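You operate a simulated robot arm through the tools that you are given. There is no shell and no other tool.

The job below is to be done with a simulated two-armed robot. You get a single attempt, and the scene is never put back.

TASK
Fetch the small meter with a lid and set it on the lower shelf of the sorting table. Open the top drawer, fetch the small black sleeve from the back of the blue table and set it in the inside of the top drawer, then shut the drawer. Pick up the blue brush with one hand, pass it to the other hand and put it on the lower shelf of the sorting table. Take the thick blue pad from the top of the brown table and put it on the top of the steel table. Take the blue register and put it on the shelf of the brown table. Take the yellow register and leave it on the white job card. Fetch the small to large adapter from the left end of the blue table and set it on the shelf under the sink table. Stack the sign block labelled "Faulty" from the left end of the blue table on top of the sign block marked "Drained". Take the small gold ring from the bottom shelf of the tall rack and leave it on the floor of the left grey tray. Do these in any order. Set down upright: small meter with a lid.

The check looks at the end state, three seconds after you hand in, the way a careful person would. Anything else that was tipped, shoved, dropped, spilled or broken makes it a failure. Lids that push on must go on centred and level and be pressed home; caps that screw on are set level and turned clockwise until they are tight.

THE ROBOT
Two 7-joint arms with two-finger parallel grippers on one trunk, on a base that moves. Base frame: it is fixed to the floor where the robot stands at the start and does not move with it; the origin is under the middle of the robot, x ahead of it, y to its left, z up; the surface under the hand at the start is at about z = 0.9. Units: m, degrees, N and s.
The left shoulder is at the start at [0.036, 0.101, 1.186], the right one opposite. With the tool pointing down near the work surface each hand reaches from about 0.22 to 0.52 m from the robot's upright axis, wherever it stands, measured 20 degrees to its own side. Places, roughly: blue brush (3x2x12 cm) [0.1, -5.4, 0.9]; blue register [0.75, -5.5, 0.75]; floor of the left grey tray (27x18 cm) [0.74, 1.3, 0.9]; inside of the top drawer [2.5, 2.3, 0.7]; lower shelf of the sorting table [-1.4, -1, 0.3]; shelf of the brown table [0.6, -5.7, 0.3]; shelf under the sink table [-0.1, 2.9, 0.3]; sign block [0.75, 0.25, 1]; small black sleeve (4x4x3 cm) [0.7, 0.1, 0.9]; small gold ring (5x5x3 cm) [-1.3, 1.5, 0.4]; small meter with a lid [0.5, 0, 1]; small to large adapter [0.5, 0.25, 1]; thick blue pad (8x6x4 cm) [0.1, -5.6, 0.8]; top drawer [2.5, 2.3, 0.7]; top of the steel table (57x20 cm) [1.04, -4.28, 0.86]; white job card [-1.25, -5, 0.75]; yellow register [1, -5.5, 0.75]. Payload 2.4 kg a hand.
Tool frame (each hand has its own): the origin (TCP) lies between the finger pads and is the grasp point; the fingertips stand 0.024 m ahead of it; z points along the fingers, y is the line along which they close. The gripper opens to 0.068 m. The fingers are 0.017 m wide and 0.01 m thick; the gripper's body (0.04 by 0.07 m) begins 0.041 m behind the TCP.
Orientation is that of the tool frame in the base frame, as a unit quaternion [x, y, z, w]. With the fingers straight down and closing along the base's y, the tool's x points along the base's -x, its y along +y and its z along -z.

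THE INTERFACE
- The arms move only by the tool move_arm. It takes "left_targets", "right_targets" or both (then of equal length, played together; a hand with none holds still); each is a list of rows, each a list of 7 numbers: the shift along the tool's x, y, z in units of 400 mm (1.0 is 400 mm), then the turn, a rotation vector about the tool's x, y, z in units of 60 degrees (1.0 is 60 degrees), then the gripper command, from -1 (fully open) to 1 (shut), values between in proportion. In form: [[x, y, z, ax, ay, az, grip], ...]. A call has 1 to 20 rows; each row is the pose to reach, as a shift and turn from the pose commanded when the call began, along the tool's axes at that moment. A call with a number of a shift or a turn outside -1 to 1 is refused whole. Each row takes 0.2 s and may step no farther than 0.05 m and 8.6 degrees from the row before; otherwise, or with a gripper value out of range, the whole call is refused. A pose out of reach is approached as far as the arm can. The call stops where the force on the tool passes 40 N (or 10 N more than at its start, if that is more) or the arm is blocked; 0.2 s more then pass. The fingers move at their own pace (about 0.072 m/s each) and stop on an object; they squeeze with about 36 N. The grip force told is the motor's: it shows also when the fingers shut on nothing. Time passes only in rows, and 0.2 s behind the last, so rows that repeat a pose let the fingers close. It gives the time, the measured TCP pose, the force on the tool (base axes), the opening and the grip force at its end, in the units of the frame above (readings bear some noise), with the torque about the TCP (base axes, N m) and any sound that the robot's microphone picked up.
- Cameras (640 x 400 px; columns grow to the right, rows downward): "scene" is now at [0.1117, 0.0417, 1.3468]; the picture's right is [0.46, -0.89, 0.00], its down [-0.49, -0.25, -0.83] and it looks along [0.74, 0.38, -0.56] (base axes); focal length 250 px, centre (320, 200). "left" rides on the left gripper at [0.084, -0.011, -0.075] in its tool frame; the picture's right is [0.13, 0.99, 0.00], its down [-0.60, 0.08, -0.79] and it looks along [-0.79, 0.10, 0.61] (tool axes); focal length 251 px, centre (320, 200). "right" rides on the right gripper at [0.084, 0.011, -0.075] in its tool frame; the picture's right is [-0.13, 0.99, 0.00], its down [-0.60, -0.08, -0.79] and it looks along [-0.79, -0.10, 0.61] (tool axes); focal length 251 px, centre (320, 200).
- grab_frame(camera): a new picture of that camera. The clock stands still meanwhile.
- raise_lower(by): moves the trunk up (or, below 0, down) by that many m; the arms and the scene camera ride with it, the base frame stays. It gives what a move gives, with no picture.
- drive_base(legs): drives the robot by 1 to 6 legs, each [ahead, left, turn to the left] in m, m and degrees, along the robot's own axes; the way and the turn of a leg run together, so that a leg with both is an arc; at most 1.5 m and 180 degrees a leg. The arms and the cameras ride along, it lands a little off, and it stops where it bumps. It gives what a move gives.
- aim_head(pan, tilt): turns the head with the scene camera to pan (to the left, within 86 degrees either way) and tilt (down, from -29 to 69), counted from straight ahead of the robot (the tilt from the chest, where the trunk bows). It gives what a move gives.
- measure_at(camera, pixels): for up to 12 pixels [column, row] of the newest picture of that camera ("zoom" is the newest enlarged one), the place [x, y, z] in the base frame of the surface seen there, good to about 0.002 m. The clock stands still meanwhile.
- zoom(camera, box): a new picture of the part [left, top, right, bottom] of that camera's present view, enlarged. The clock stands still meanwhile.
- finish_job(): hands the job in; it is judged then, once.

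Leave the grippers open and the arms clear of the work at the hand-in unless told otherwise.

The tools are called after "Call:" as a command line: name --argument value ..., lists and objects as JSON in quotes. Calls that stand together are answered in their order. move_arm: Moves the arms, as the interface text tells. Its arguments: {"type":"object","properties":{"left_targets":{"type":"array","items":{"type":"array","items":{"type":"number"}}},"right_targets":{"type":"array","items":{"type":"array","items":{"type":"number"}}}},"required":[]} The other tools are called the same way: raise_lower (by) moves the trunk up or down; drive_base (legs) drives the base; aim_head (pan, tilt) turns the head that bears the scene camera; grab_frame (camera) takes a picture; measure_at (camera, pixels) gives the place of the surface under pixels of a picture; zoom (camera, box) takes an enlarged picture of a part of a camera's view; finish_job () hands the job in.

At the start:

```text
clock: 0.0
left_tcp_pos: [0.3105, 0.2832, 1.2269]
left_tcp_rot: [0.0, 1.0, 0.0, 0.0]
left_contact_force: [0.8, 0.4, -0.1]
left_torque: [0.01, -0.03, 0.01]
left_finger_gap: 0.0681
left_finger_force: 0.0
right_tcp_pos: [0.375, -0.0291, 1.1516]
right_tcp_rot: [0.0, 1.0, -0.001, 0.0]
right_contact_force: [0.2, -0.3, -0.7]
right_torque: [-0.01, 0.04, 0.02]
right_finger_gap: 0.0678
right_finger_force: 0.1
trunk travel left (down, up): [-0.4, 0.45]
robot x, y, heading: [-0.0019, 0.0006, -0.2]
head pan, tilt (commanded): [27.1, 33.7]
```

scene: 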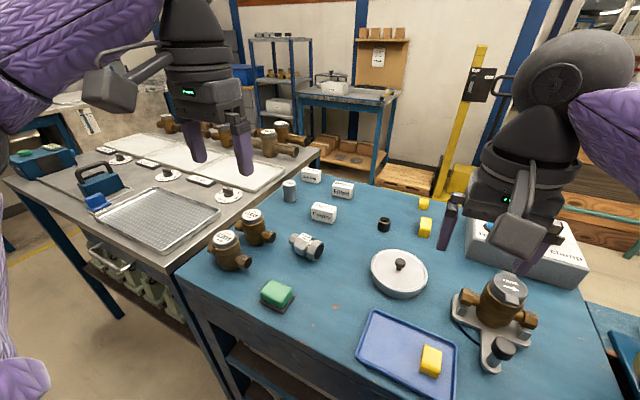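
right: 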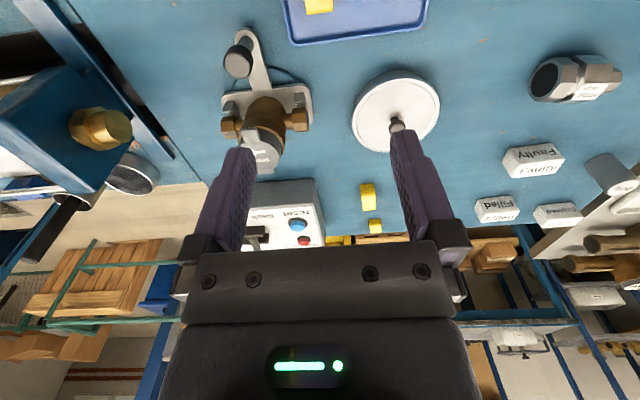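
left: 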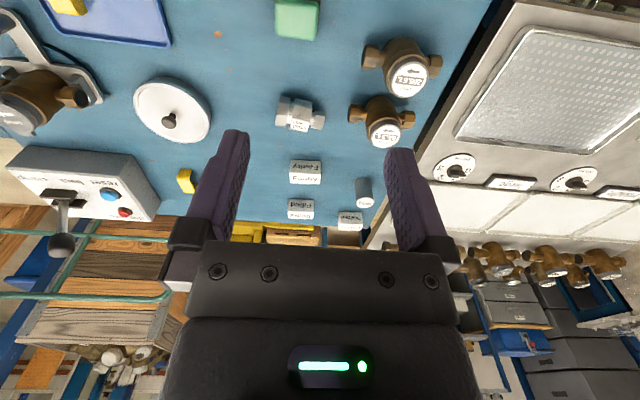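

I see the blue table ahead with meters, a small-to-large adapter, sign blocks, a lid-like disc and a fixture. First I'll enlarge parts of the scene view to tell the objects apart.

Call:
zoom --camera "scene" --box '[200, 160, 400, 285]'

Call:
zoom --camera "scene" --box '[340, 180, 600, 400]'

```text
3.20 times, centred on (300, 222) of scene
```

zoom: 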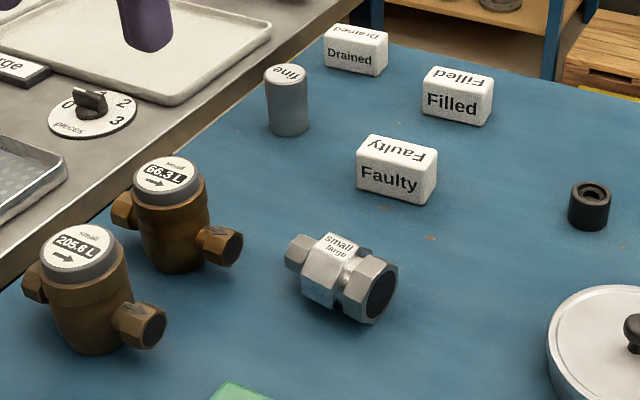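

```text
1.82 times, centred on (470, 290) of scene
```

zoom: 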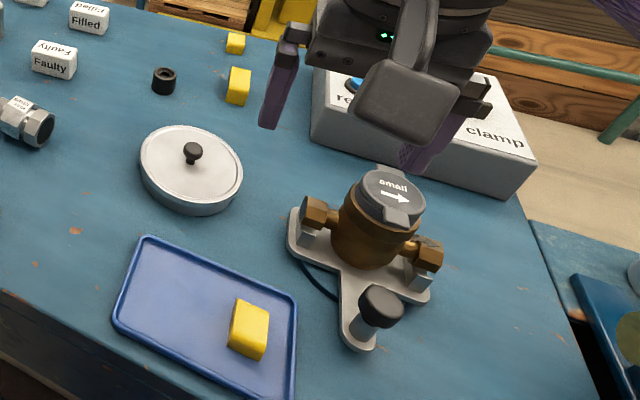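

I'll measure the positions of the objects in the latest zoom picture (meter in fixture, clamp box, sleeve, etc.).

Call:
measure_at --camera "zoom" --pixels '[[392, 195], [318, 213], [430, 255], [380, 305], [365, 340], [163, 75], [192, 150], [240, 85], [236, 40], [248, 325], [500, 140], [210, 320]]'

Call:
zoom --camera "scene" --box '[420, 260, 560, 380]'

```text
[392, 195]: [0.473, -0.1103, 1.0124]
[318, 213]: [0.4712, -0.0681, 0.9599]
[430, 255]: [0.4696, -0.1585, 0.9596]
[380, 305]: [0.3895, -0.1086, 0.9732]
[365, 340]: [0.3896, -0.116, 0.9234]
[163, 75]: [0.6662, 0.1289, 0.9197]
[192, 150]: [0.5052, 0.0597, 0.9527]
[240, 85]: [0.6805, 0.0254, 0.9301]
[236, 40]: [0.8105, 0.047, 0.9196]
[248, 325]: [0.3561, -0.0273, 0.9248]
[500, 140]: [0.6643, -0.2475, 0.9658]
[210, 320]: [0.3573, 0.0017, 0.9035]
```

```text
3.33 times, centred on (490, 320) of scene
```

zoom: 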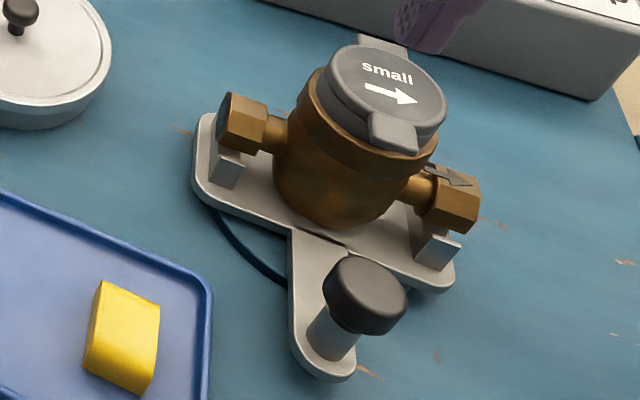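

The lidded meter sits on a fixture at about (0.472, -0.112). Next I'll look at the control box with the lever ("clamp", "reset") — turning the head toward it.

Call:
aim_head --pan -25 --tilt 35

Call:
grab_frame --camera "scene"

Call:
zoom --camera "right" --box '[180, 20, 460, 260]'

Call:
zoom --camera "left" --box '[0, 120, 230, 270]'

```text
clock: 1.2
left_tcp_pos: [0.3123, 0.2822, 1.2271]
left_tcp_rot: [0.0, 1.0, 0.001, 0.001]
left_contact_force: [0.4, 0.0, 0.8]
left_torque: [-0.02, -0.01, 0.02]
left_finger_gap: 0.0682
left_finger_force: 0.2
right_tcp_pos: [0.3755, -0.03, 1.152]
right_tcp_rot: [0.0, 1.0, 0.0, 0.0]
right_contact_force: [-0.2, 0.0, -0.4]
right_torque: [-0.01, -0.01, -0.02]
right_finger_gap: 0.068
right_finger_force: 0.1
trunk travel left (down, up): [-0.4, 0.45]
robot x, y, heading: [-0.0025, -0.004, -0.0]
head pan, tilt (commanded): [-25.0, 35.0]
```

```text
taken
```

scene: 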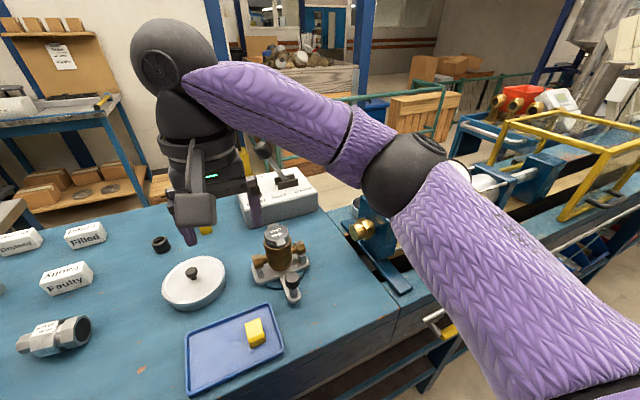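

```text
1.67 times, centred on (320, 140) of right
```

zoom: 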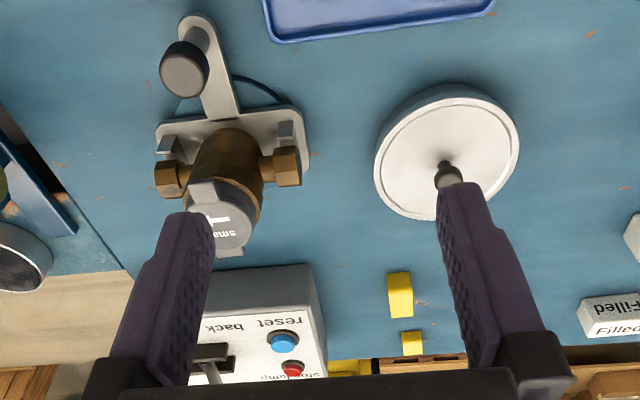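

```text
2.67 times, centred on (115, 195) of left
```

zoom: 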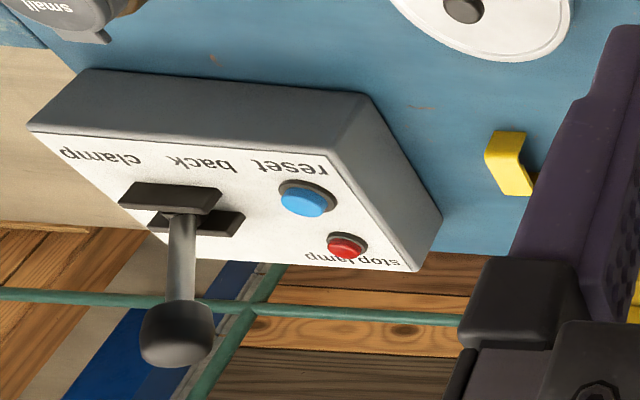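

The box with lever/buttons is separate (x≈0.66). Now I look left and down at the left end of the blue table to measure the blocks, adapter and sleeve.

Call:
aim_head --pan 25 --tilt 40

Call:
zoom --camera "scene" --box '[220, 130, 400, 250]'

```text
clock: 2.4
left_tcp_pos: [0.311, 0.2829, 1.2274]
left_tcp_rot: [0.0, 1.0, 0.0, 0.0]
left_contact_force: [-0.8, 0.3, -0.2]
left_torque: [0.01, 0.04, -0.01]
left_finger_gap: 0.0678
left_finger_force: 0.0
right_tcp_pos: [0.3758, -0.0301, 1.1506]
right_tcp_rot: [0.0, 1.0, -0.001, 0.0]
right_contact_force: [0.0, 0.5, 0.2]
right_torque: [-0.02, 0.01, 0.0]
right_finger_gap: 0.068
right_finger_force: 0.0
trunk travel left (down, up): [-0.4, 0.45]
robot x, y, heading: [-0.0012, 0.0015, -0.2]
head pan, tilt (commanded): [25.0, 40.0]
```

```text
3.33 times, centred on (310, 190) of scene
```

zoom: 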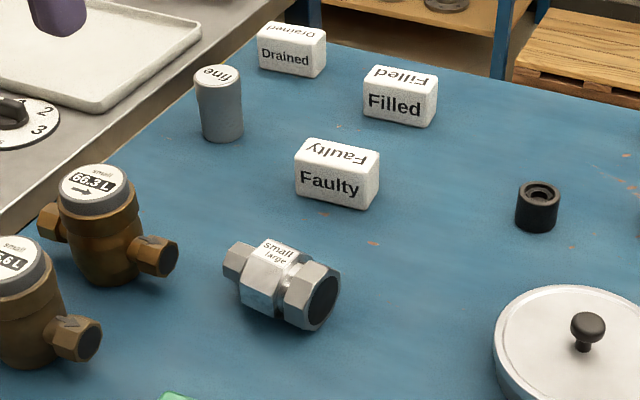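

I'll measure the block corners, cylinder, adapter and sleeve in this zoom.

Call:
measure_at --camera "zoom" --pixels '[[297, 150], [368, 165], [380, 152], [318, 141], [337, 155], [297, 195], [366, 208], [259, 35], [311, 47], [325, 33], [274, 25], [292, 35]]'

Call:
measure_at --camera "zoom" --pixels '[[219, 72], [219, 110], [405, 75], [388, 105], [538, 190], [537, 215], [235, 260], [279, 254], [330, 295], [312, 270], [270, 300], [107, 250]]'

```text
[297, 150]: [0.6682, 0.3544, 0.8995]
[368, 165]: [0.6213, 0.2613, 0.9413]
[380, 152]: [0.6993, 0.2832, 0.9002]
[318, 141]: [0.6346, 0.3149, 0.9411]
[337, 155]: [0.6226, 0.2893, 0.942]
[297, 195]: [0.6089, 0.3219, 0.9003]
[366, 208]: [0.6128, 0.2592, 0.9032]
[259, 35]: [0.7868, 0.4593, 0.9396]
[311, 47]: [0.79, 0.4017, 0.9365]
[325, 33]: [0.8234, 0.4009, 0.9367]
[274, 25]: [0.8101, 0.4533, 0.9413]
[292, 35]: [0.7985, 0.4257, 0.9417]
```

```text
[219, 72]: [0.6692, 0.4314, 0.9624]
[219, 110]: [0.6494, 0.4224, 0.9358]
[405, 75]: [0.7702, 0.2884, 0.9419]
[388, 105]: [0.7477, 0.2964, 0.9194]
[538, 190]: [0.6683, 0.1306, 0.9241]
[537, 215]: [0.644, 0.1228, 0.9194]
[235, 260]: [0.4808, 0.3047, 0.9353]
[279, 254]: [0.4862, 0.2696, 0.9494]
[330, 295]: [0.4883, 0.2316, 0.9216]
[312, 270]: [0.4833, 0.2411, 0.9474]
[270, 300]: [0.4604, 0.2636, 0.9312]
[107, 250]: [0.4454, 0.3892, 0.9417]
```

Table top is z≈0.90; Faulty block centre ≈(0.628,0.288), Drained ≈(0.803,0.428). Reach is limited to ~0.52 m, so I need to know how near the base can get. I'll look steeply down at the table edge.

Call:
aim_head --pan 10 --tilt 69

Call:
grab_frame --camera "scene"

```text
clock: 3.3
left_tcp_pos: [0.311, 0.2822, 1.2281]
left_tcp_rot: [0.0, 1.0, 0.0, 0.0]
left_contact_force: [0.1, -0.7, -0.5]
left_torque: [-0.02, 0.03, -0.01]
left_finger_gap: 0.068
left_finger_force: 0.0
right_tcp_pos: [0.3745, -0.0294, 1.1521]
right_tcp_rot: [0.0, 1.0, -0.001, 0.0]
right_contact_force: [-0.1, 0.1, 0.1]
right_torque: [0.02, -0.02, -0.02]
right_finger_gap: 0.0678
right_finger_force: 0.0
trunk travel left (down, up): [-0.4, 0.45]
robot x, y, heading: [0.001, -0.002, -0.1]
head pan, tilt (commanded): [10.0, 68.8]
```

```text
taken
```

scene: 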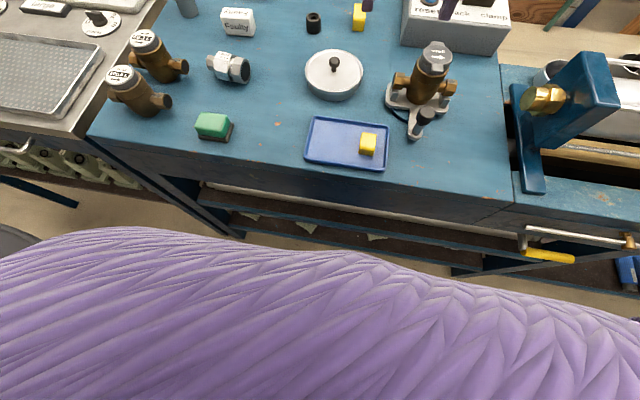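

I see the table's front edge (about row 175–200) with an under-shelf. Measuring the edge, under-shelf and floor.

Call:
measure_at --camera "scene" --pixels '[[150, 148], [300, 172], [450, 198], [300, 185], [250, 200], [300, 225], [400, 245], [225, 240], [300, 240], [320, 300], [180, 262], [530, 150]]'

Call:
zoom --camera "scene" --box '[100, 140, 420, 300]'

```text
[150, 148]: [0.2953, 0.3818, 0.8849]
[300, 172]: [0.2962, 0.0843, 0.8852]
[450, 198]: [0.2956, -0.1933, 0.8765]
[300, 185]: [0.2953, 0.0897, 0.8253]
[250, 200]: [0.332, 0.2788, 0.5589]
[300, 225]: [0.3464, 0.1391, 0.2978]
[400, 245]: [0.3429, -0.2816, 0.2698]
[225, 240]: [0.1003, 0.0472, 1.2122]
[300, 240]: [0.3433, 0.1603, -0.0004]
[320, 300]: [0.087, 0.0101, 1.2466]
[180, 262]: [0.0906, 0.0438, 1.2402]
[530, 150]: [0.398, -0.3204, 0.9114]
```

```text
2.00 times, centred on (260, 220) of scene
```

zoom: 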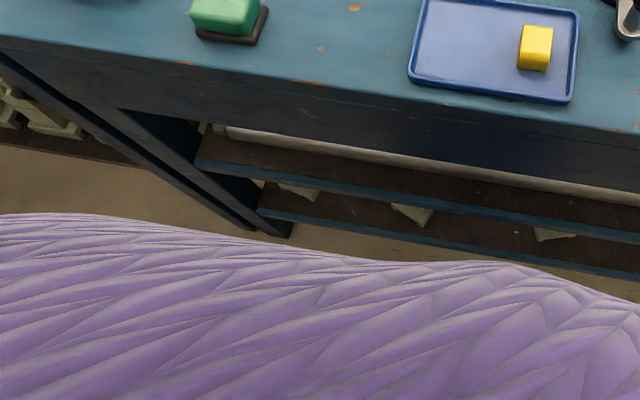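

The table edge is at x≈0.295. Before moving I'd like a map of the room; I'll look around with the head in several directions.

Call:
aim_head --pan 0 --tilt 10

Call:
grab_frame --camera "scene"

Call:
aim_head --pan 80 --tilt 15

Call:
grab_frame --camera "scene"

Call:
aim_head --pan -80 --tilt 15

Call:
grab_frame --camera "scene"

```text
clock: 4.6
left_tcp_pos: [0.3116, 0.2821, 1.2277]
left_tcp_rot: [0.0, 1.0, 0.0, 0.0]
left_contact_force: [0.9, -0.5, -0.1]
left_torque: [-0.02, 0.0, 0.0]
left_finger_gap: 0.068
left_finger_force: 0.0
right_tcp_pos: [0.3752, -0.0286, 1.1513]
right_tcp_rot: [0.001, 1.0, 0.0, 0.0]
right_contact_force: [0.1, 0.5, 0.0]
right_torque: [0.02, 0.0, 0.01]
right_finger_gap: 0.0682
right_finger_force: 0.2
trunk travel left (down, up): [-0.4, 0.45]
robot x, y, heading: [0.0007, -0.0001, -0.1]
head pan, tilt (commanded): [0.0, 10.0]
```

```text
taken
```

scene: 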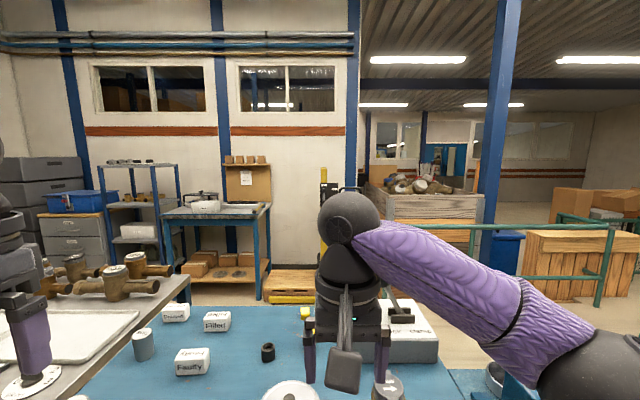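

```text
clock: 6.1
left_tcp_pos: [0.3123, 0.2822, 1.2271]
left_tcp_rot: [0.0, 1.0, 0.0, -0.001]
left_contact_force: [0.2, -0.7, -0.2]
left_torque: [-0.03, -0.01, -0.01]
left_finger_gap: 0.0679
left_finger_force: 0.1
right_tcp_pos: [0.3753, -0.0298, 1.151]
right_tcp_rot: [0.001, 1.0, -0.001, 0.0]
right_contact_force: [0.6, -0.2, 0.7]
right_torque: [0.0, -0.01, 0.01]
right_finger_gap: 0.0681
right_finger_force: 0.1
trunk travel left (down, up): [-0.4, 0.45]
robot x, y, heading: [-0.0028, -0.0002, 0.0]
head pan, tilt (commanded): [80.0, 15.0]
```

```text
taken
```

scene: 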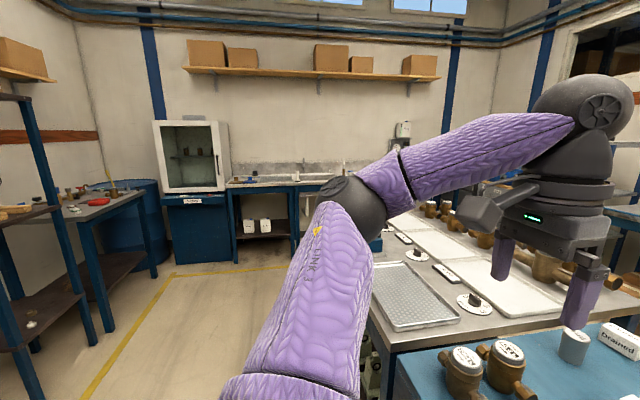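

```text
clock: 8.6
left_tcp_pos: [0.3118, 0.2822, 1.2266]
left_tcp_rot: [0.0, 1.0, 0.0, 0.0]
left_contact_force: [0.1, 0.5, 0.9]
left_torque: [0.02, -0.03, 0.04]
left_finger_gap: 0.0678
left_finger_force: 0.0
right_tcp_pos: [0.3752, -0.029, 1.1518]
right_tcp_rot: [-0.001, 1.0, -0.001, 0.0]
right_contact_force: [-0.6, 0.4, -0.1]
right_torque: [0.02, 0.0, -0.01]
right_finger_gap: 0.068
right_finger_force: 0.2
trunk travel left (down, up): [-0.4, 0.45]
robot x, y, heading: [-0.0003, -0.0016, 0.3]
head pan, tilt (commanded): [-80.0, 15.0]
```

```text
taken
```

scene: 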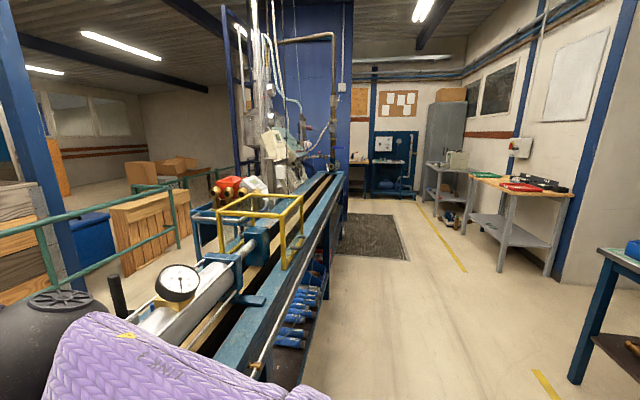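

I have a rough map. Let me measure landmarks in each direction, starting with this right-hand view (rig edge, tables on the right).

Call:
measure_at --camera "scene" --pixels '[[335, 200], [345, 180], [300, 355], [440, 175], [450, 210], [480, 182], [565, 195], [500, 265], [520, 188], [575, 375], [605, 255], [425, 162]]'

Call:
zoom --camera "scene" --box '[340, 80, 640, 290]'

```text
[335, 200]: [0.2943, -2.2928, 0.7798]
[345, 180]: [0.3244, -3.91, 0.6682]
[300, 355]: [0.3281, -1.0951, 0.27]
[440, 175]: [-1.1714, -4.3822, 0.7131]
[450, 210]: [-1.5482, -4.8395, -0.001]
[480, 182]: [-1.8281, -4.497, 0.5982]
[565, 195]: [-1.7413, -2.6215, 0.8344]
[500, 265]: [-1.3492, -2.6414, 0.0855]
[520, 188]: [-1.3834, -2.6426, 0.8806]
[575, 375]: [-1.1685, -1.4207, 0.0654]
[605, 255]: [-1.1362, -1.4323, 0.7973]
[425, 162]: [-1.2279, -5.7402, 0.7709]
```

```text
1.90 times, centred on (490, 185) of scene
```

zoom: 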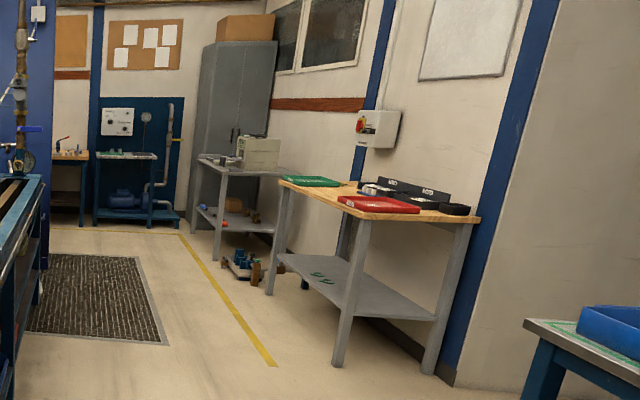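

Sorting table is at about (-1.2,-1.4) corner. Now the left-hand side: measure steel table extents, sink table and rack.

Call:
aim_head --pan 55 --tilt 20

Call:
grab_frame --camera "scene"

```text
clock: 10.8
left_tcp_pos: [0.3107, 0.2819, 1.2263]
left_tcp_rot: [0.0, 1.0, 0.0, 0.0]
left_contact_force: [0.0, 0.3, -1.0]
left_torque: [-0.02, -0.04, 0.0]
left_finger_gap: 0.0681
left_finger_force: 0.1
right_tcp_pos: [0.375, -0.0303, 1.1498]
right_tcp_rot: [0.0, 1.0, -0.001, 0.0]
right_contact_force: [0.0, -0.9, 0.1]
right_torque: [0.02, -0.05, 0.02]
right_finger_gap: 0.0681
right_finger_force: 0.1
trunk travel left (down, up): [-0.4, 0.45]
robot x, y, heading: [-0.0016, 0.0007, -0.1]
head pan, tilt (commanded): [55.0, 20.0]
```

```text
taken
```

scene: 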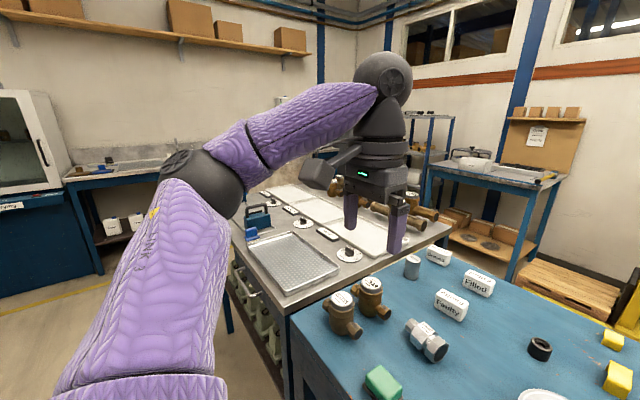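

I'll measure the grey (steel) table corners, blue table far edge, back table, and pallet.

Call:
measure_at --camera "scene" --pixels '[[288, 300], [232, 222], [272, 186], [445, 228], [400, 262], [480, 260], [600, 322], [440, 168], [530, 188], [555, 180], [590, 290], [95, 178]]'

Call:
zoom --camera "scene" --box '[230, 170, 450, 310]'

```text
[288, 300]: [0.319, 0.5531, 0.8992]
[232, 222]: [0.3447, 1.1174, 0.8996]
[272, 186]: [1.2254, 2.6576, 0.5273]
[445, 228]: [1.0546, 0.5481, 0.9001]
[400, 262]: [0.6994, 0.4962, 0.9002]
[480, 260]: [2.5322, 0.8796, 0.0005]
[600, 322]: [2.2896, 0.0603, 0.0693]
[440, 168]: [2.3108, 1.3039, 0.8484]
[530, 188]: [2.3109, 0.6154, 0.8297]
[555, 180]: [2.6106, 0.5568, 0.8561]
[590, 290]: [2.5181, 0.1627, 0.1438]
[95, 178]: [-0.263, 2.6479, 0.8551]
```

```text
2.86 times, centred on (340, 240) of scene
```

zoom: 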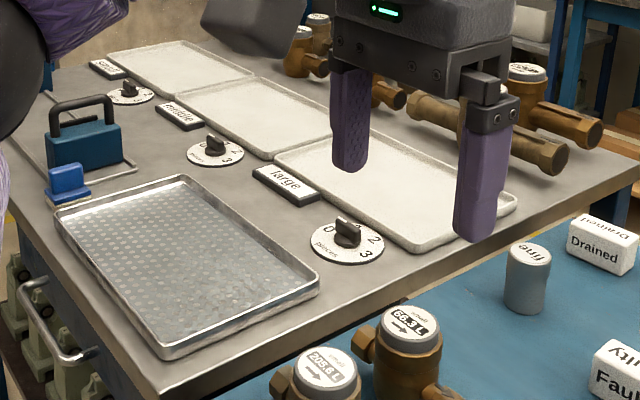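

The grey table spans x≈0.31–1.06. I'll test how close the base can get to the blue table: drive ahead by 0.05 m (hands are at z>1.12, clear of everything ≤1.02).

Call:
drive_base --legs '[[0.05, 0, 0]]'

```text
clock: 11.7
left_tcp_pos: [0.3632, 0.2823, 1.227]
left_tcp_rot: [0.0, 1.0, 0.001, -0.001]
left_contact_force: [0.0, -0.1, 0.1]
left_torque: [-0.01, 0.03, 0.01]
left_finger_gap: 0.0679
left_finger_force: 0.1
right_tcp_pos: [0.4272, -0.0294, 1.1523]
right_tcp_rot: [0.0, 1.0, -0.001, 0.0]
right_contact_force: [-1.0, 0.2, -0.2]
right_torque: [0.0, 0.02, 0.0]
right_finger_gap: 0.0679
right_finger_force: 0.2
trunk travel left (down, up): [-0.4, 0.45]
robot x, y, heading: [0.0525, -0.0007, -0.1]
head pan, tilt (commanded): [55.0, 20.0]
```

That went freely. Another 0.05 m ahead.

Call:
drive_base --legs '[[0.05, 0, 0]]'

```text
clock: 12.6
left_tcp_pos: [0.4128, 0.2826, 1.2266]
left_tcp_rot: [0.0, 1.0, 0.0, -0.001]
left_contact_force: [0.1, -0.2, -0.8]
left_torque: [0.0, 0.04, 0.05]
left_finger_gap: 0.068
left_finger_force: 0.1
right_tcp_pos: [0.4764, -0.031, 1.1505]
right_tcp_rot: [0.0, 1.0, -0.001, -0.001]
right_contact_force: [0.5, 0.0, -0.7]
right_torque: [0.0, 0.03, 0.01]
right_finger_gap: 0.068
right_finger_force: 0.0
trunk travel left (down, up): [-0.4, 0.45]
robot x, y, heading: [0.0999, 0.0005, -0.5]
head pan, tilt (commanded): [55.0, 20.0]
```

Still free (robot x = 0.10). Another 0.04 m.

Call:
drive_base --legs '[[0.04, 0, 0.4]]'

```text
clock: 13.6
left_tcp_pos: [0.4432, 0.284, 1.2269]
left_tcp_rot: [-0.001, 1.0, 0.0, -0.001]
left_contact_force: [0.3, 0.2, -0.7]
left_torque: [-0.03, -0.01, -0.01]
left_finger_gap: 0.068
left_finger_force: 0.1
right_tcp_pos: [0.5081, -0.0268, 1.1504]
right_tcp_rot: [-0.003, 1.0, -0.001, 0.0]
right_contact_force: [-0.6, 0.2, -0.4]
right_torque: [-0.02, 0.0, -0.01]
right_finger_gap: 0.0681
right_finger_force: 0.0
trunk travel left (down, up): [-0.4, 0.45]
robot x, y, heading: [0.1337, -0.0017, 0.5]
head pan, tilt (commanded): [55.0, 20.0]
stopped in leg 1: the robot was blocked; the commanded pose is now the measured one
```

Blocked at x=0.134, so the base stops ~0.16 m short of a table edge. I'll back off 2 cm and study the meter in its fixture with the right wrist camera.

Call:
drive_base --legs '[[-0.03, 0, -0.4]]'

Call:
grab_frame --camera "right"

Call:
aim_head --pan -10 --tilt 55

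Call:
grab_frame --camera "scene"

```text
clock: 14.4
left_tcp_pos: [0.4135, 0.2822, 1.2275]
left_tcp_rot: [0.001, 1.0, 0.0, 0.001]
left_contact_force: [-0.1, -0.1, -0.2]
left_torque: [-0.01, -0.03, 0.0]
left_finger_gap: 0.0679
left_finger_force: 0.0
right_tcp_pos: [0.4782, -0.0286, 1.1506]
right_tcp_rot: [-0.001, 1.0, -0.001, 0.0]
right_contact_force: [0.5, -0.2, -0.2]
right_torque: [0.0, 0.02, 0.03]
right_finger_gap: 0.0681
right_finger_force: 0.0
trunk travel left (down, up): [-0.4, 0.45]
robot x, y, heading: [0.101, 0.0013, -0.1]
head pan, tilt (commanded): [55.0, 20.0]
```

```text
taken
```

right: 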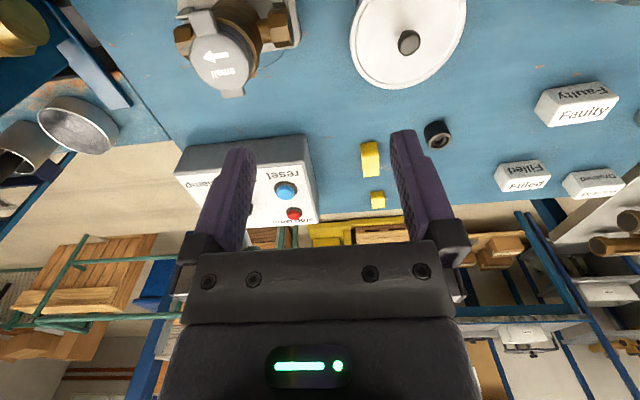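

```text
clock: 15.8
left_tcp_pos: [0.4152, 0.2823, 1.2273]
left_tcp_rot: [0.0, 1.0, 0.0, -0.001]
left_contact_force: [0.4, 0.5, 0.5]
left_torque: [-0.04, 0.02, 0.0]
left_finger_gap: 0.0681
left_finger_force: 0.0
right_tcp_pos: [0.4784, -0.0296, 1.1514]
right_tcp_rot: [-0.001, 1.0, -0.001, 0.0]
right_contact_force: [-0.1, -0.2, 0.2]
right_torque: [0.0, 0.0, -0.02]
right_finger_gap: 0.0681
right_finger_force: 0.1
trunk travel left (down, up): [-0.4, 0.45]
robot x, y, heading: [0.1037, 0.001, -0.2]
head pan, tilt (commanded): [-10.0, 55.0]
```

```text
taken
```

scene: 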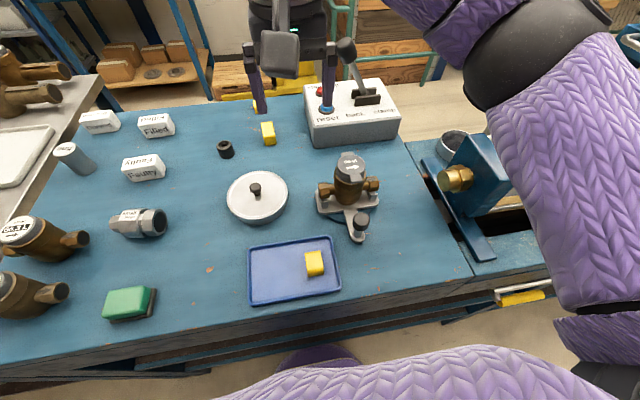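

Good view. Zoom on the meter in the fixture, then measure its geometry; also zoom the control box.

Call:
zoom --camera "scene" --box '[300, 60, 420, 140]'

Call:
zoom --camera "scene" --box '[300, 140, 400, 250]'

```text
5.00 times, centred on (360, 100) of scene
```

zoom: 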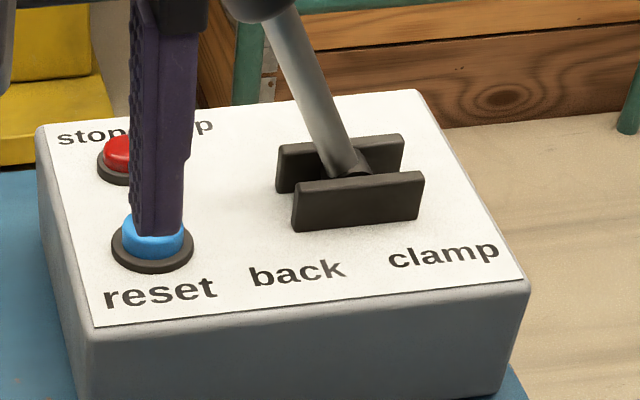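

```text
3.64 times, centred on (350, 195) of scene
```

zoom: 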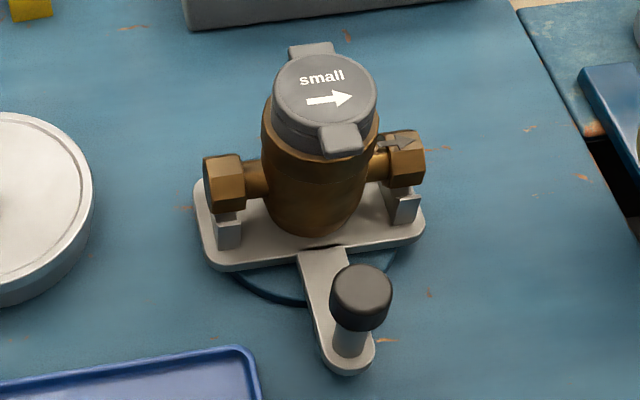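

I'll measure points on the meter: lid top, tabs, hex ends, base plate.

Call:
measure_at --camera "zoom" --pixels '[[325, 90], [276, 90], [376, 95], [312, 50], [343, 140], [225, 175], [405, 155], [262, 145], [378, 150], [310, 215], [228, 235], [404, 205]]'

Call:
measure_at --camera "zoom" --pixels '[[206, 170], [243, 165], [385, 150], [425, 150], [258, 180], [372, 165], [310, 190], [350, 345], [362, 290], [240, 240], [300, 240], [330, 60]]'

```text
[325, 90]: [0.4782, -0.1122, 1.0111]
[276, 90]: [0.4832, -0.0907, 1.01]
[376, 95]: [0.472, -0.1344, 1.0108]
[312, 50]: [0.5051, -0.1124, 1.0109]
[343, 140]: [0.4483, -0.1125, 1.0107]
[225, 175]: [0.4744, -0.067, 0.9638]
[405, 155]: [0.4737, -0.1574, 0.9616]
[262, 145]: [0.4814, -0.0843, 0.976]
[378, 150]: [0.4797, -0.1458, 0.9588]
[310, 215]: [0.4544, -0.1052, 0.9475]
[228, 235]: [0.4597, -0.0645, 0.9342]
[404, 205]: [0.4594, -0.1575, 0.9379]
```

```text
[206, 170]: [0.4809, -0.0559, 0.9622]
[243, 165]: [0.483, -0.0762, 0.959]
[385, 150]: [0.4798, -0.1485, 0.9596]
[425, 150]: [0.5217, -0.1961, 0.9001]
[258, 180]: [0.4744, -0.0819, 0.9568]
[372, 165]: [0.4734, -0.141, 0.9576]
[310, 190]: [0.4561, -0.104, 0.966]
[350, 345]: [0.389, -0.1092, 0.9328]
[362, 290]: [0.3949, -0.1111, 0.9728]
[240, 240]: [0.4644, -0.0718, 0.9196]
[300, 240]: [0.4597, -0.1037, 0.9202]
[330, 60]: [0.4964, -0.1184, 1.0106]
```

The meter is centred at about (0.477,-0.112), lid top z=1.011, collar ~0.055 wide. Before choosing the grasp tilt I want to see the shelves it must go on. I'll back away from the table and turn right to look at the sorting table.

Call:
drive_base --legs '[[-0.5, 0, 0], [0, 0, -110]]'

Call:
aim_head --pan -25 --tilt 30

Call:
grab_frame --camera "scene"

```text
clock: 23.4
left_tcp_pos: [-0.2451, -0.3923, 1.2258]
left_tcp_rot: [0.824, 0.566, 0.0, 0.0]
left_contact_force: [0.3, 0.9, 0.6]
left_torque: [-0.01, 0.0, 0.01]
left_finger_gap: 0.0681
left_finger_force: 0.1
right_tcp_pos: [-0.5587, -0.3417, 1.152]
right_tcp_rot: [0.824, 0.567, -0.001, -0.001]
right_contact_force: [-0.9, 0.9, -0.5]
right_torque: [0.0, 0.0, 0.05]
right_finger_gap: 0.0678
right_finger_force: 0.0
trunk travel left (down, up): [-0.4, 0.45]
robot x, y, heading: [-0.3915, -0.0032, -110.8]
head pan, tilt (commanded): [-10.0, 55.0]
```

```text
clock: 24.3
left_tcp_pos: [-0.2452, -0.3934, 1.2265]
left_tcp_rot: [0.824, 0.566, 0.0, 0.0]
left_contact_force: [1.2, 0.0, -0.3]
left_torque: [-0.03, -0.02, 0.02]
left_finger_gap: 0.0681
left_finger_force: 0.0
right_tcp_pos: [-0.5584, -0.3416, 1.1515]
right_tcp_rot: [0.824, 0.566, 0.0, -0.001]
right_contact_force: [0.3, 0.2, -0.2]
right_torque: [0.02, 0.03, 0.01]
right_finger_gap: 0.068
right_finger_force: 0.1
trunk travel left (down, up): [-0.4, 0.45]
robot x, y, heading: [-0.396, 0.0009, -111.2]
head pan, tilt (commanded): [-25.0, 30.0]
```

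```text
taken
```

scene: 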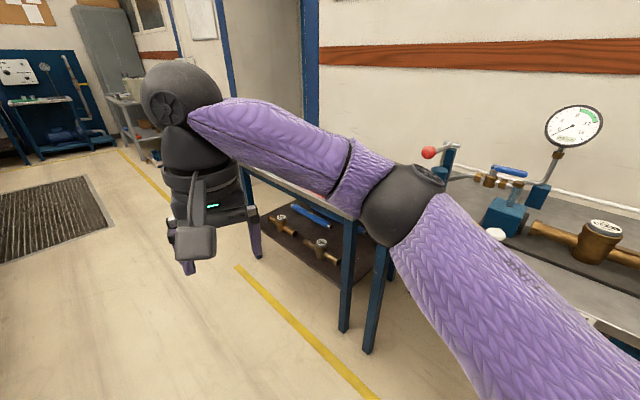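

I see the sorting table's lower shelf with two meters and something blue on it at (315,240). Measuring the shelf edges and heights.

Call:
measure_at --camera "scene" --pixels '[[345, 270], [300, 265], [262, 235], [290, 228], [335, 245], [282, 218], [322, 242], [315, 212], [350, 215], [245, 178], [340, 330], [330, 283]]'

Call:
zoom --camera "scene" --box '[220, 150, 400, 300]'

Call:
aim_head --pan -75 --tilt 30

Call:
grab_frame --camera "scene"

```text
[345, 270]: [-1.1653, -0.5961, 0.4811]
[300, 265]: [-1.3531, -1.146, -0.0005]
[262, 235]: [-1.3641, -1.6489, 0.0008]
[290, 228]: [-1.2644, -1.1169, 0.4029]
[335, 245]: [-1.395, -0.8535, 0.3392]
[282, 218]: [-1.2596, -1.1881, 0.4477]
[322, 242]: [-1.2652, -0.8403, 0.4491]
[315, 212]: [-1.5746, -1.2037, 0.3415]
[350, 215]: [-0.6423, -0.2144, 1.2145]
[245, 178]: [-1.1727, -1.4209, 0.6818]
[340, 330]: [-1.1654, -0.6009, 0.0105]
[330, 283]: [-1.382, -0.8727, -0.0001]
```

```text
2.67 times, centred on (310, 225) of scene
```

zoom: 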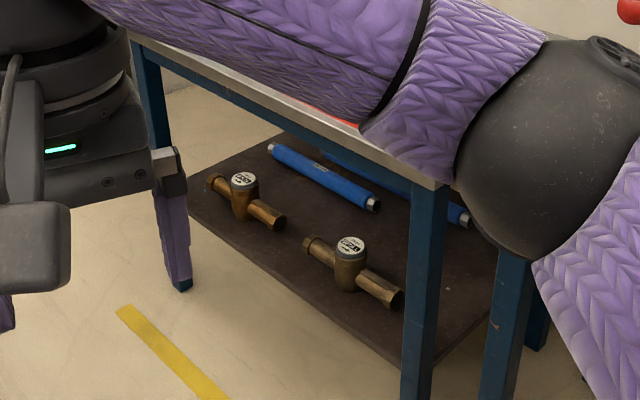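

```text
clock: 25.5
left_tcp_pos: [-0.2465, -0.3934, 1.2261]
left_tcp_rot: [0.824, 0.567, 0.0, 0.0]
left_contact_force: [0.2, -0.1, 0.2]
left_torque: [-0.03, 0.03, 0.01]
left_finger_gap: 0.0681
left_finger_force: 0.0
right_tcp_pos: [-0.5592, -0.3405, 1.1504]
right_tcp_rot: [0.825, 0.565, 0.0, -0.001]
right_contact_force: [0.3, 0.0, 0.6]
right_torque: [0.01, -0.03, -0.02]
right_finger_gap: 0.0679
right_finger_force: 0.0
trunk travel left (down, up): [-0.4, 0.45]
robot x, y, heading: [-0.398, -0.0011, -110.9]
head pan, tilt (commanded): [-75.0, 30.0]
```

```text
taken
```

scene: 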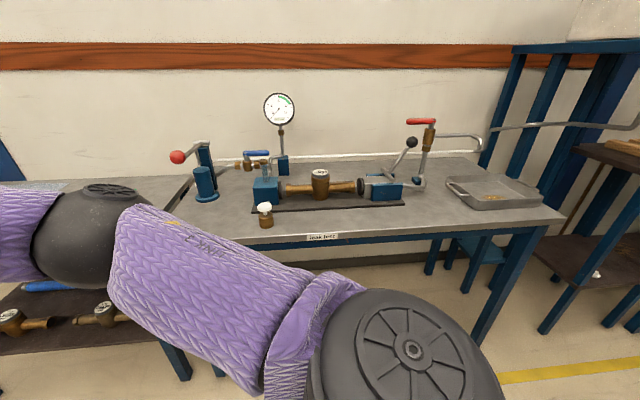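

The sorting-table shelf is at z≈0.34 with front edge near x≈-1.17, and already holds two meters and two blue tubes. I'll turn to face it squarely from a metre away to see free shelf space.

Call:
drive_base --legs '[[0, 0, -69], [0.05, 1.0, 0]]'

Call:
aim_head --pan 0 --tilt 45

Call:
grab_frame --camera "scene"

```text
clock: 33.6
left_tcp_pos: [-0.7412, -1.2825, 1.2268]
left_tcp_rot: [1.0, 0.008, 0.001, 0.0]
left_contact_force: [0.6, 0.5, 0.2]
left_torque: [0.03, 0.01, -0.02]
left_finger_gap: 0.068
left_finger_force: 0.1
right_tcp_pos: [-0.8088, -0.9719, 1.1513]
right_tcp_rot: [1.0, 0.007, -0.001, -0.001]
right_contact_force: [0.3, -0.1, -0.5]
right_torque: [0.0, 0.03, -0.01]
right_finger_gap: 0.0681
right_finger_force: 0.1
trunk travel left (down, up): [-0.4, 0.45]
robot x, y, heading: [-0.4351, -0.998, -179.3]
head pan, tilt (commanded): [-75.0, 30.0]
```

```text
clock: 35.1
left_tcp_pos: [-0.7418, -1.2823, 1.2259]
left_tcp_rot: [1.0, 0.006, 0.001, 0.0]
left_contact_force: [-0.2, 0.0, 0.6]
left_torque: [0.03, 0.01, 0.01]
left_finger_gap: 0.0682
left_finger_force: 0.0
right_tcp_pos: [-0.8103, -0.9721, 1.1514]
right_tcp_rot: [1.0, 0.007, 0.0, -0.001]
right_contact_force: [0.3, 0.1, 0.6]
right_torque: [-0.02, 0.04, -0.05]
right_finger_gap: 0.0679
right_finger_force: 0.1
trunk travel left (down, up): [-0.4, 0.45]
robot x, y, heading: [-0.4349, -0.9973, -179.1]
head pan, tilt (commanded): [0.0, 45.0]
```

```text
taken
```

scene: 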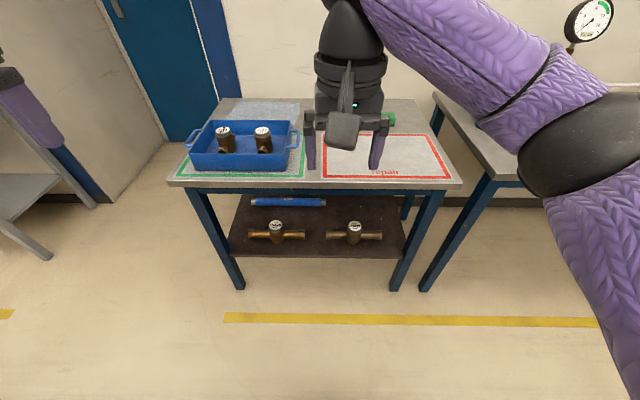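

Clear view of the sorting table. I'll zoom the lower shelf and measure it.

Call:
zoom --camera "scene" --box '[200, 170, 460, 300]'

Call:
measure_at --camera "scene" --pixels '[[232, 256], [315, 257], [402, 257], [315, 248], [393, 225], [241, 220], [277, 238], [353, 238], [300, 238], [330, 237], [172, 184], [455, 182]]'

Call:
measure_at --camera "scene" --pixels '[[315, 188], [350, 190], [205, 200], [432, 200], [277, 223], [354, 223], [315, 215], [380, 237], [250, 235], [315, 225], [350, 205], [395, 212]]'

```text
2.46 times, centred on (330, 235) of scene
```

zoom: 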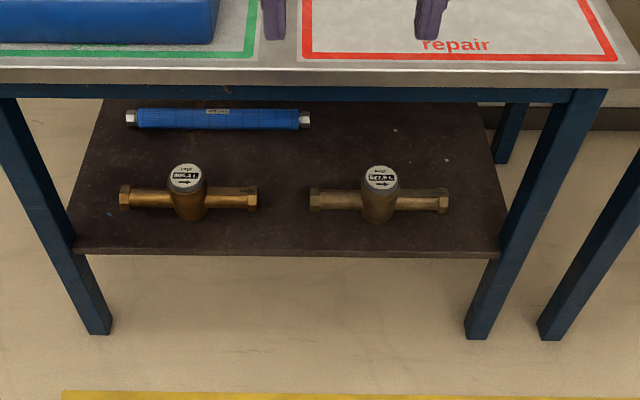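

```text
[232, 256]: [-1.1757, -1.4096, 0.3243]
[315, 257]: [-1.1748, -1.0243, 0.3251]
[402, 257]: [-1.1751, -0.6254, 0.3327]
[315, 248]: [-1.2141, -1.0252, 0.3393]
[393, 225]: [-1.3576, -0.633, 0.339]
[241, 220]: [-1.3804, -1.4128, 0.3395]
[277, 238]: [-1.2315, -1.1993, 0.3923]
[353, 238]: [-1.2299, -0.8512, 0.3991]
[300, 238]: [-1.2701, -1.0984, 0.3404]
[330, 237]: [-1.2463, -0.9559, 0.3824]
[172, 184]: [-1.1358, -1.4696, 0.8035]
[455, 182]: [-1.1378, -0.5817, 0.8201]
```

```text
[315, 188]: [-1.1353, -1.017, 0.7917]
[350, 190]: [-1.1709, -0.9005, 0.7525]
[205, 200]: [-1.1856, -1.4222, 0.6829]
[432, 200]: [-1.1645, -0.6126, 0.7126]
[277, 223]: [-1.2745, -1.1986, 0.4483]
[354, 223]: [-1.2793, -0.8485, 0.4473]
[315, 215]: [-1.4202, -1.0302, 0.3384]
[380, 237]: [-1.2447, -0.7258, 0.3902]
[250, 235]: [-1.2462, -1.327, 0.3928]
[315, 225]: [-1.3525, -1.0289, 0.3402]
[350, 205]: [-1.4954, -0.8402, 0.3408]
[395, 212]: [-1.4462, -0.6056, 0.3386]
```

The free gap on the shelf is around y≈-1.02 (between the two meters), shelf z=0.339, front edge x=-1.175. A grasp tilted ~45° will work there. Now I'll move sideways to look at the tall rack with the gold ring.

Call:
drive_base --legs '[[0, -1.2, -0.7], [0, -1.2, 0]]'

Call:
aim_head --pan 5 --tilt 40

Call:
grab_frame --camera "scene"

```text
clock: 46.7
left_tcp_pos: [-0.7339, 1.0889, 1.227]
left_tcp_rot: [1.0, 0.0, 0.001, 0.0]
left_contact_force: [0.7, -0.4, 0.2]
left_torque: [0.03, 0.02, -0.01]
left_finger_gap: 0.0681
left_finger_force: 0.2
right_tcp_pos: [-0.7951, 1.4012, 1.151]
right_tcp_rot: [1.0, -0.001, 0.001, -0.001]
right_contact_force: [0.2, -0.2, 0.7]
right_torque: [0.0, -0.02, 0.0]
right_finger_gap: 0.0679
right_finger_force: 0.0
trunk travel left (down, up): [-0.4, 0.45]
robot x, y, heading: [-0.4226, 1.3712, 180.2]
head pan, tilt (commanded): [0.0, 45.0]
```

```text
clock: 47.4
left_tcp_pos: [-0.7343, 1.0898, 1.2266]
left_tcp_rot: [1.0, -0.001, 0.001, 0.001]
left_contact_force: [-0.2, 0.2, 0.5]
left_torque: [0.0, 0.02, 0.0]
left_finger_gap: 0.0682
left_finger_force: 0.0
right_tcp_pos: [-0.7963, 1.4018, 1.152]
right_tcp_rot: [1.0, -0.001, 0.0, -0.001]
right_contact_force: [-0.9, -0.2, 0.7]
right_torque: [-0.01, 0.01, 0.03]
right_finger_gap: 0.0681
right_finger_force: 0.1
trunk travel left (down, up): [-0.4, 0.45]
robot x, y, heading: [-0.4198, 1.375, 179.9]
head pan, tilt (commanded): [5.0, 40.0]
```

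```text
taken
```

scene: 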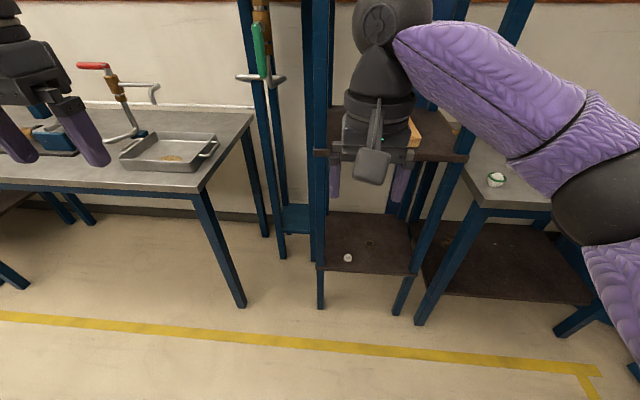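

The tall rack is narrow; a small object at (348,257) on its bottom shelf. Zoom and measure.

Call:
zoom --camera "scene" --box '[300, 140, 480, 320]'

Call:
measure_at --camera "scene" --pixels '[[348, 256], [369, 243], [325, 268], [408, 273], [332, 215], [405, 235], [320, 156], [462, 160], [330, 240], [436, 200], [318, 250], [408, 255]]'

```text
2.22 times, centred on (390, 230) of scene
```

zoom: 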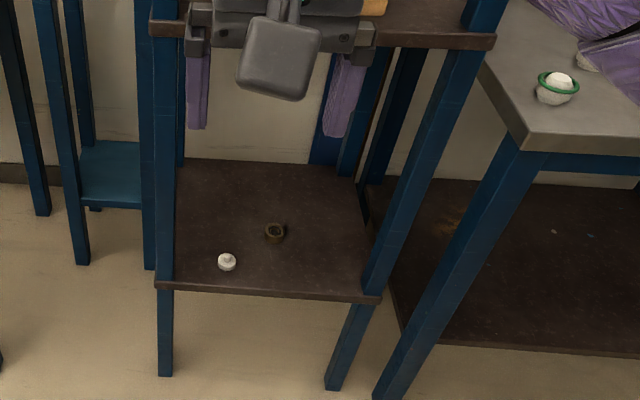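

```text
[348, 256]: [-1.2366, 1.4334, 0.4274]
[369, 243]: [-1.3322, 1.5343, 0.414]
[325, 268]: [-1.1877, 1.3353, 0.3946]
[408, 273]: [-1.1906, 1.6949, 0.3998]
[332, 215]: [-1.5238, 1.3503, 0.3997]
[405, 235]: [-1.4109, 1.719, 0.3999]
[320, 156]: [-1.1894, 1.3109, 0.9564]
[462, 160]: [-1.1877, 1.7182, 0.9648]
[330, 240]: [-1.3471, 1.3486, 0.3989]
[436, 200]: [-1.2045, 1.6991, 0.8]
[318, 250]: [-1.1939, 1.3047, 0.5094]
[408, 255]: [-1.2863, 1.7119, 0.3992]
```

Two small things there: a white cap at zoom (227,262) and a ring at zoom (275,232). Zoom closer to identify the gold ring.

Call:
zoom --camera "scene" --box '[335, 225, 395, 265]'

Call:
measure_at --camera "zoom" --pixels '[[350, 160], [365, 215], [405, 175], [345, 178], [367, 235], [367, 150], [130, 340], [130, 310]]'

```text
10.00 times, centred on (365, 245) of scene
```

zoom: 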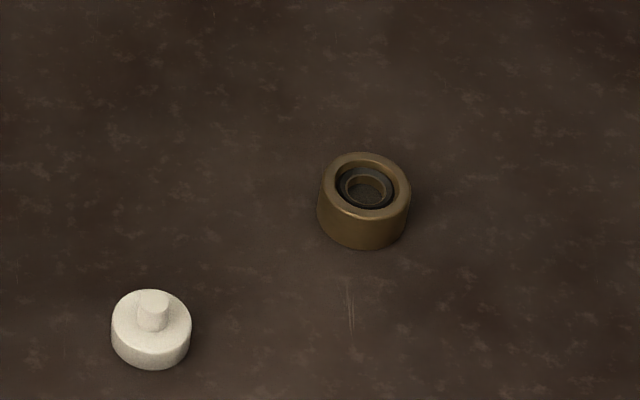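

```text
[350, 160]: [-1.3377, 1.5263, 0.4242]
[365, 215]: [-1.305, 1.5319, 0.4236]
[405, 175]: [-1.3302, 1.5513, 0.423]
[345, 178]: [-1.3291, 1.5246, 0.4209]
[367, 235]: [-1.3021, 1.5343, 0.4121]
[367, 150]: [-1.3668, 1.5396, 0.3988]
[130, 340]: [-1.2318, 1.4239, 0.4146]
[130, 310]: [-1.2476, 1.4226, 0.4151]
```

Gold ring centre ≈(-1.323,1.533), top z=0.424. Next I turn to look at the sink table and its under-shelf.

Call:
drive_base --legs '[[0, 0, -90], [0.2, 0.2, 0]]'

Call:
aim_head --pan -15 --tilt 35

Call:
grab_frame --camera "scene"

```text
clock: 53.2
left_tcp_pos: [-0.8898, 1.8956, 1.2269]
left_tcp_rot: [-0.698, 0.716, -0.001, 0.0]
left_contact_force: [-0.3, 0.1, -0.6]
left_torque: [0.0, -0.05, 0.01]
left_finger_gap: 0.0678
left_finger_force: 0.0
right_tcp_pos: [-0.5777, 1.9502, 1.1521]
right_tcp_rot: [-0.698, 0.716, -0.001, 0.0]
right_contact_force: [0.1, 0.6, -0.1]
right_torque: [-0.04, -0.02, 0.05]
right_finger_gap: 0.0681
right_finger_force: 0.0
trunk travel left (down, up): [-0.4, 0.45]
robot x, y, heading: [-0.6164, 1.5751, 88.3]
head pan, tilt (commanded): [5.0, 40.0]
```

```text
clock: 54.0
left_tcp_pos: [-0.8884, 1.8943, 1.2271]
left_tcp_rot: [-0.698, 0.716, 0.0, 0.0]
left_contact_force: [-0.2, -0.3, 0.7]
left_torque: [-0.01, 0.02, 0.03]
left_finger_gap: 0.0682
left_finger_force: 0.0
right_tcp_pos: [-0.5761, 1.9497, 1.1516]
right_tcp_rot: [-0.698, 0.716, -0.001, 0.0]
right_contact_force: [0.4, -0.2, 0.3]
right_torque: [0.0, 0.01, 0.01]
right_finger_gap: 0.068
right_finger_force: 0.0
trunk travel left (down, up): [-0.4, 0.45]
robot x, y, heading: [-0.6143, 1.5728, 88.5]
head pan, tilt (commanded): [-15.0, 35.0]
```

```text
taken
```

scene: 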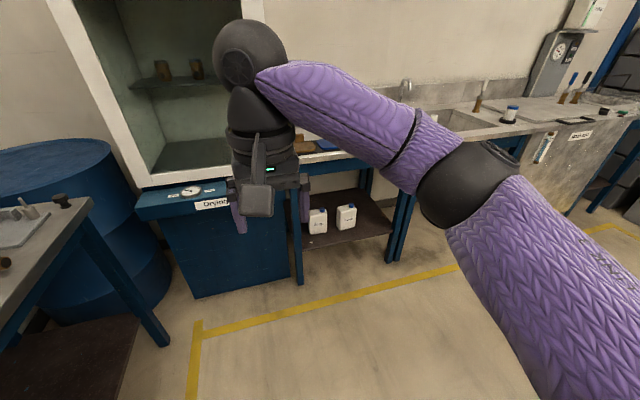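

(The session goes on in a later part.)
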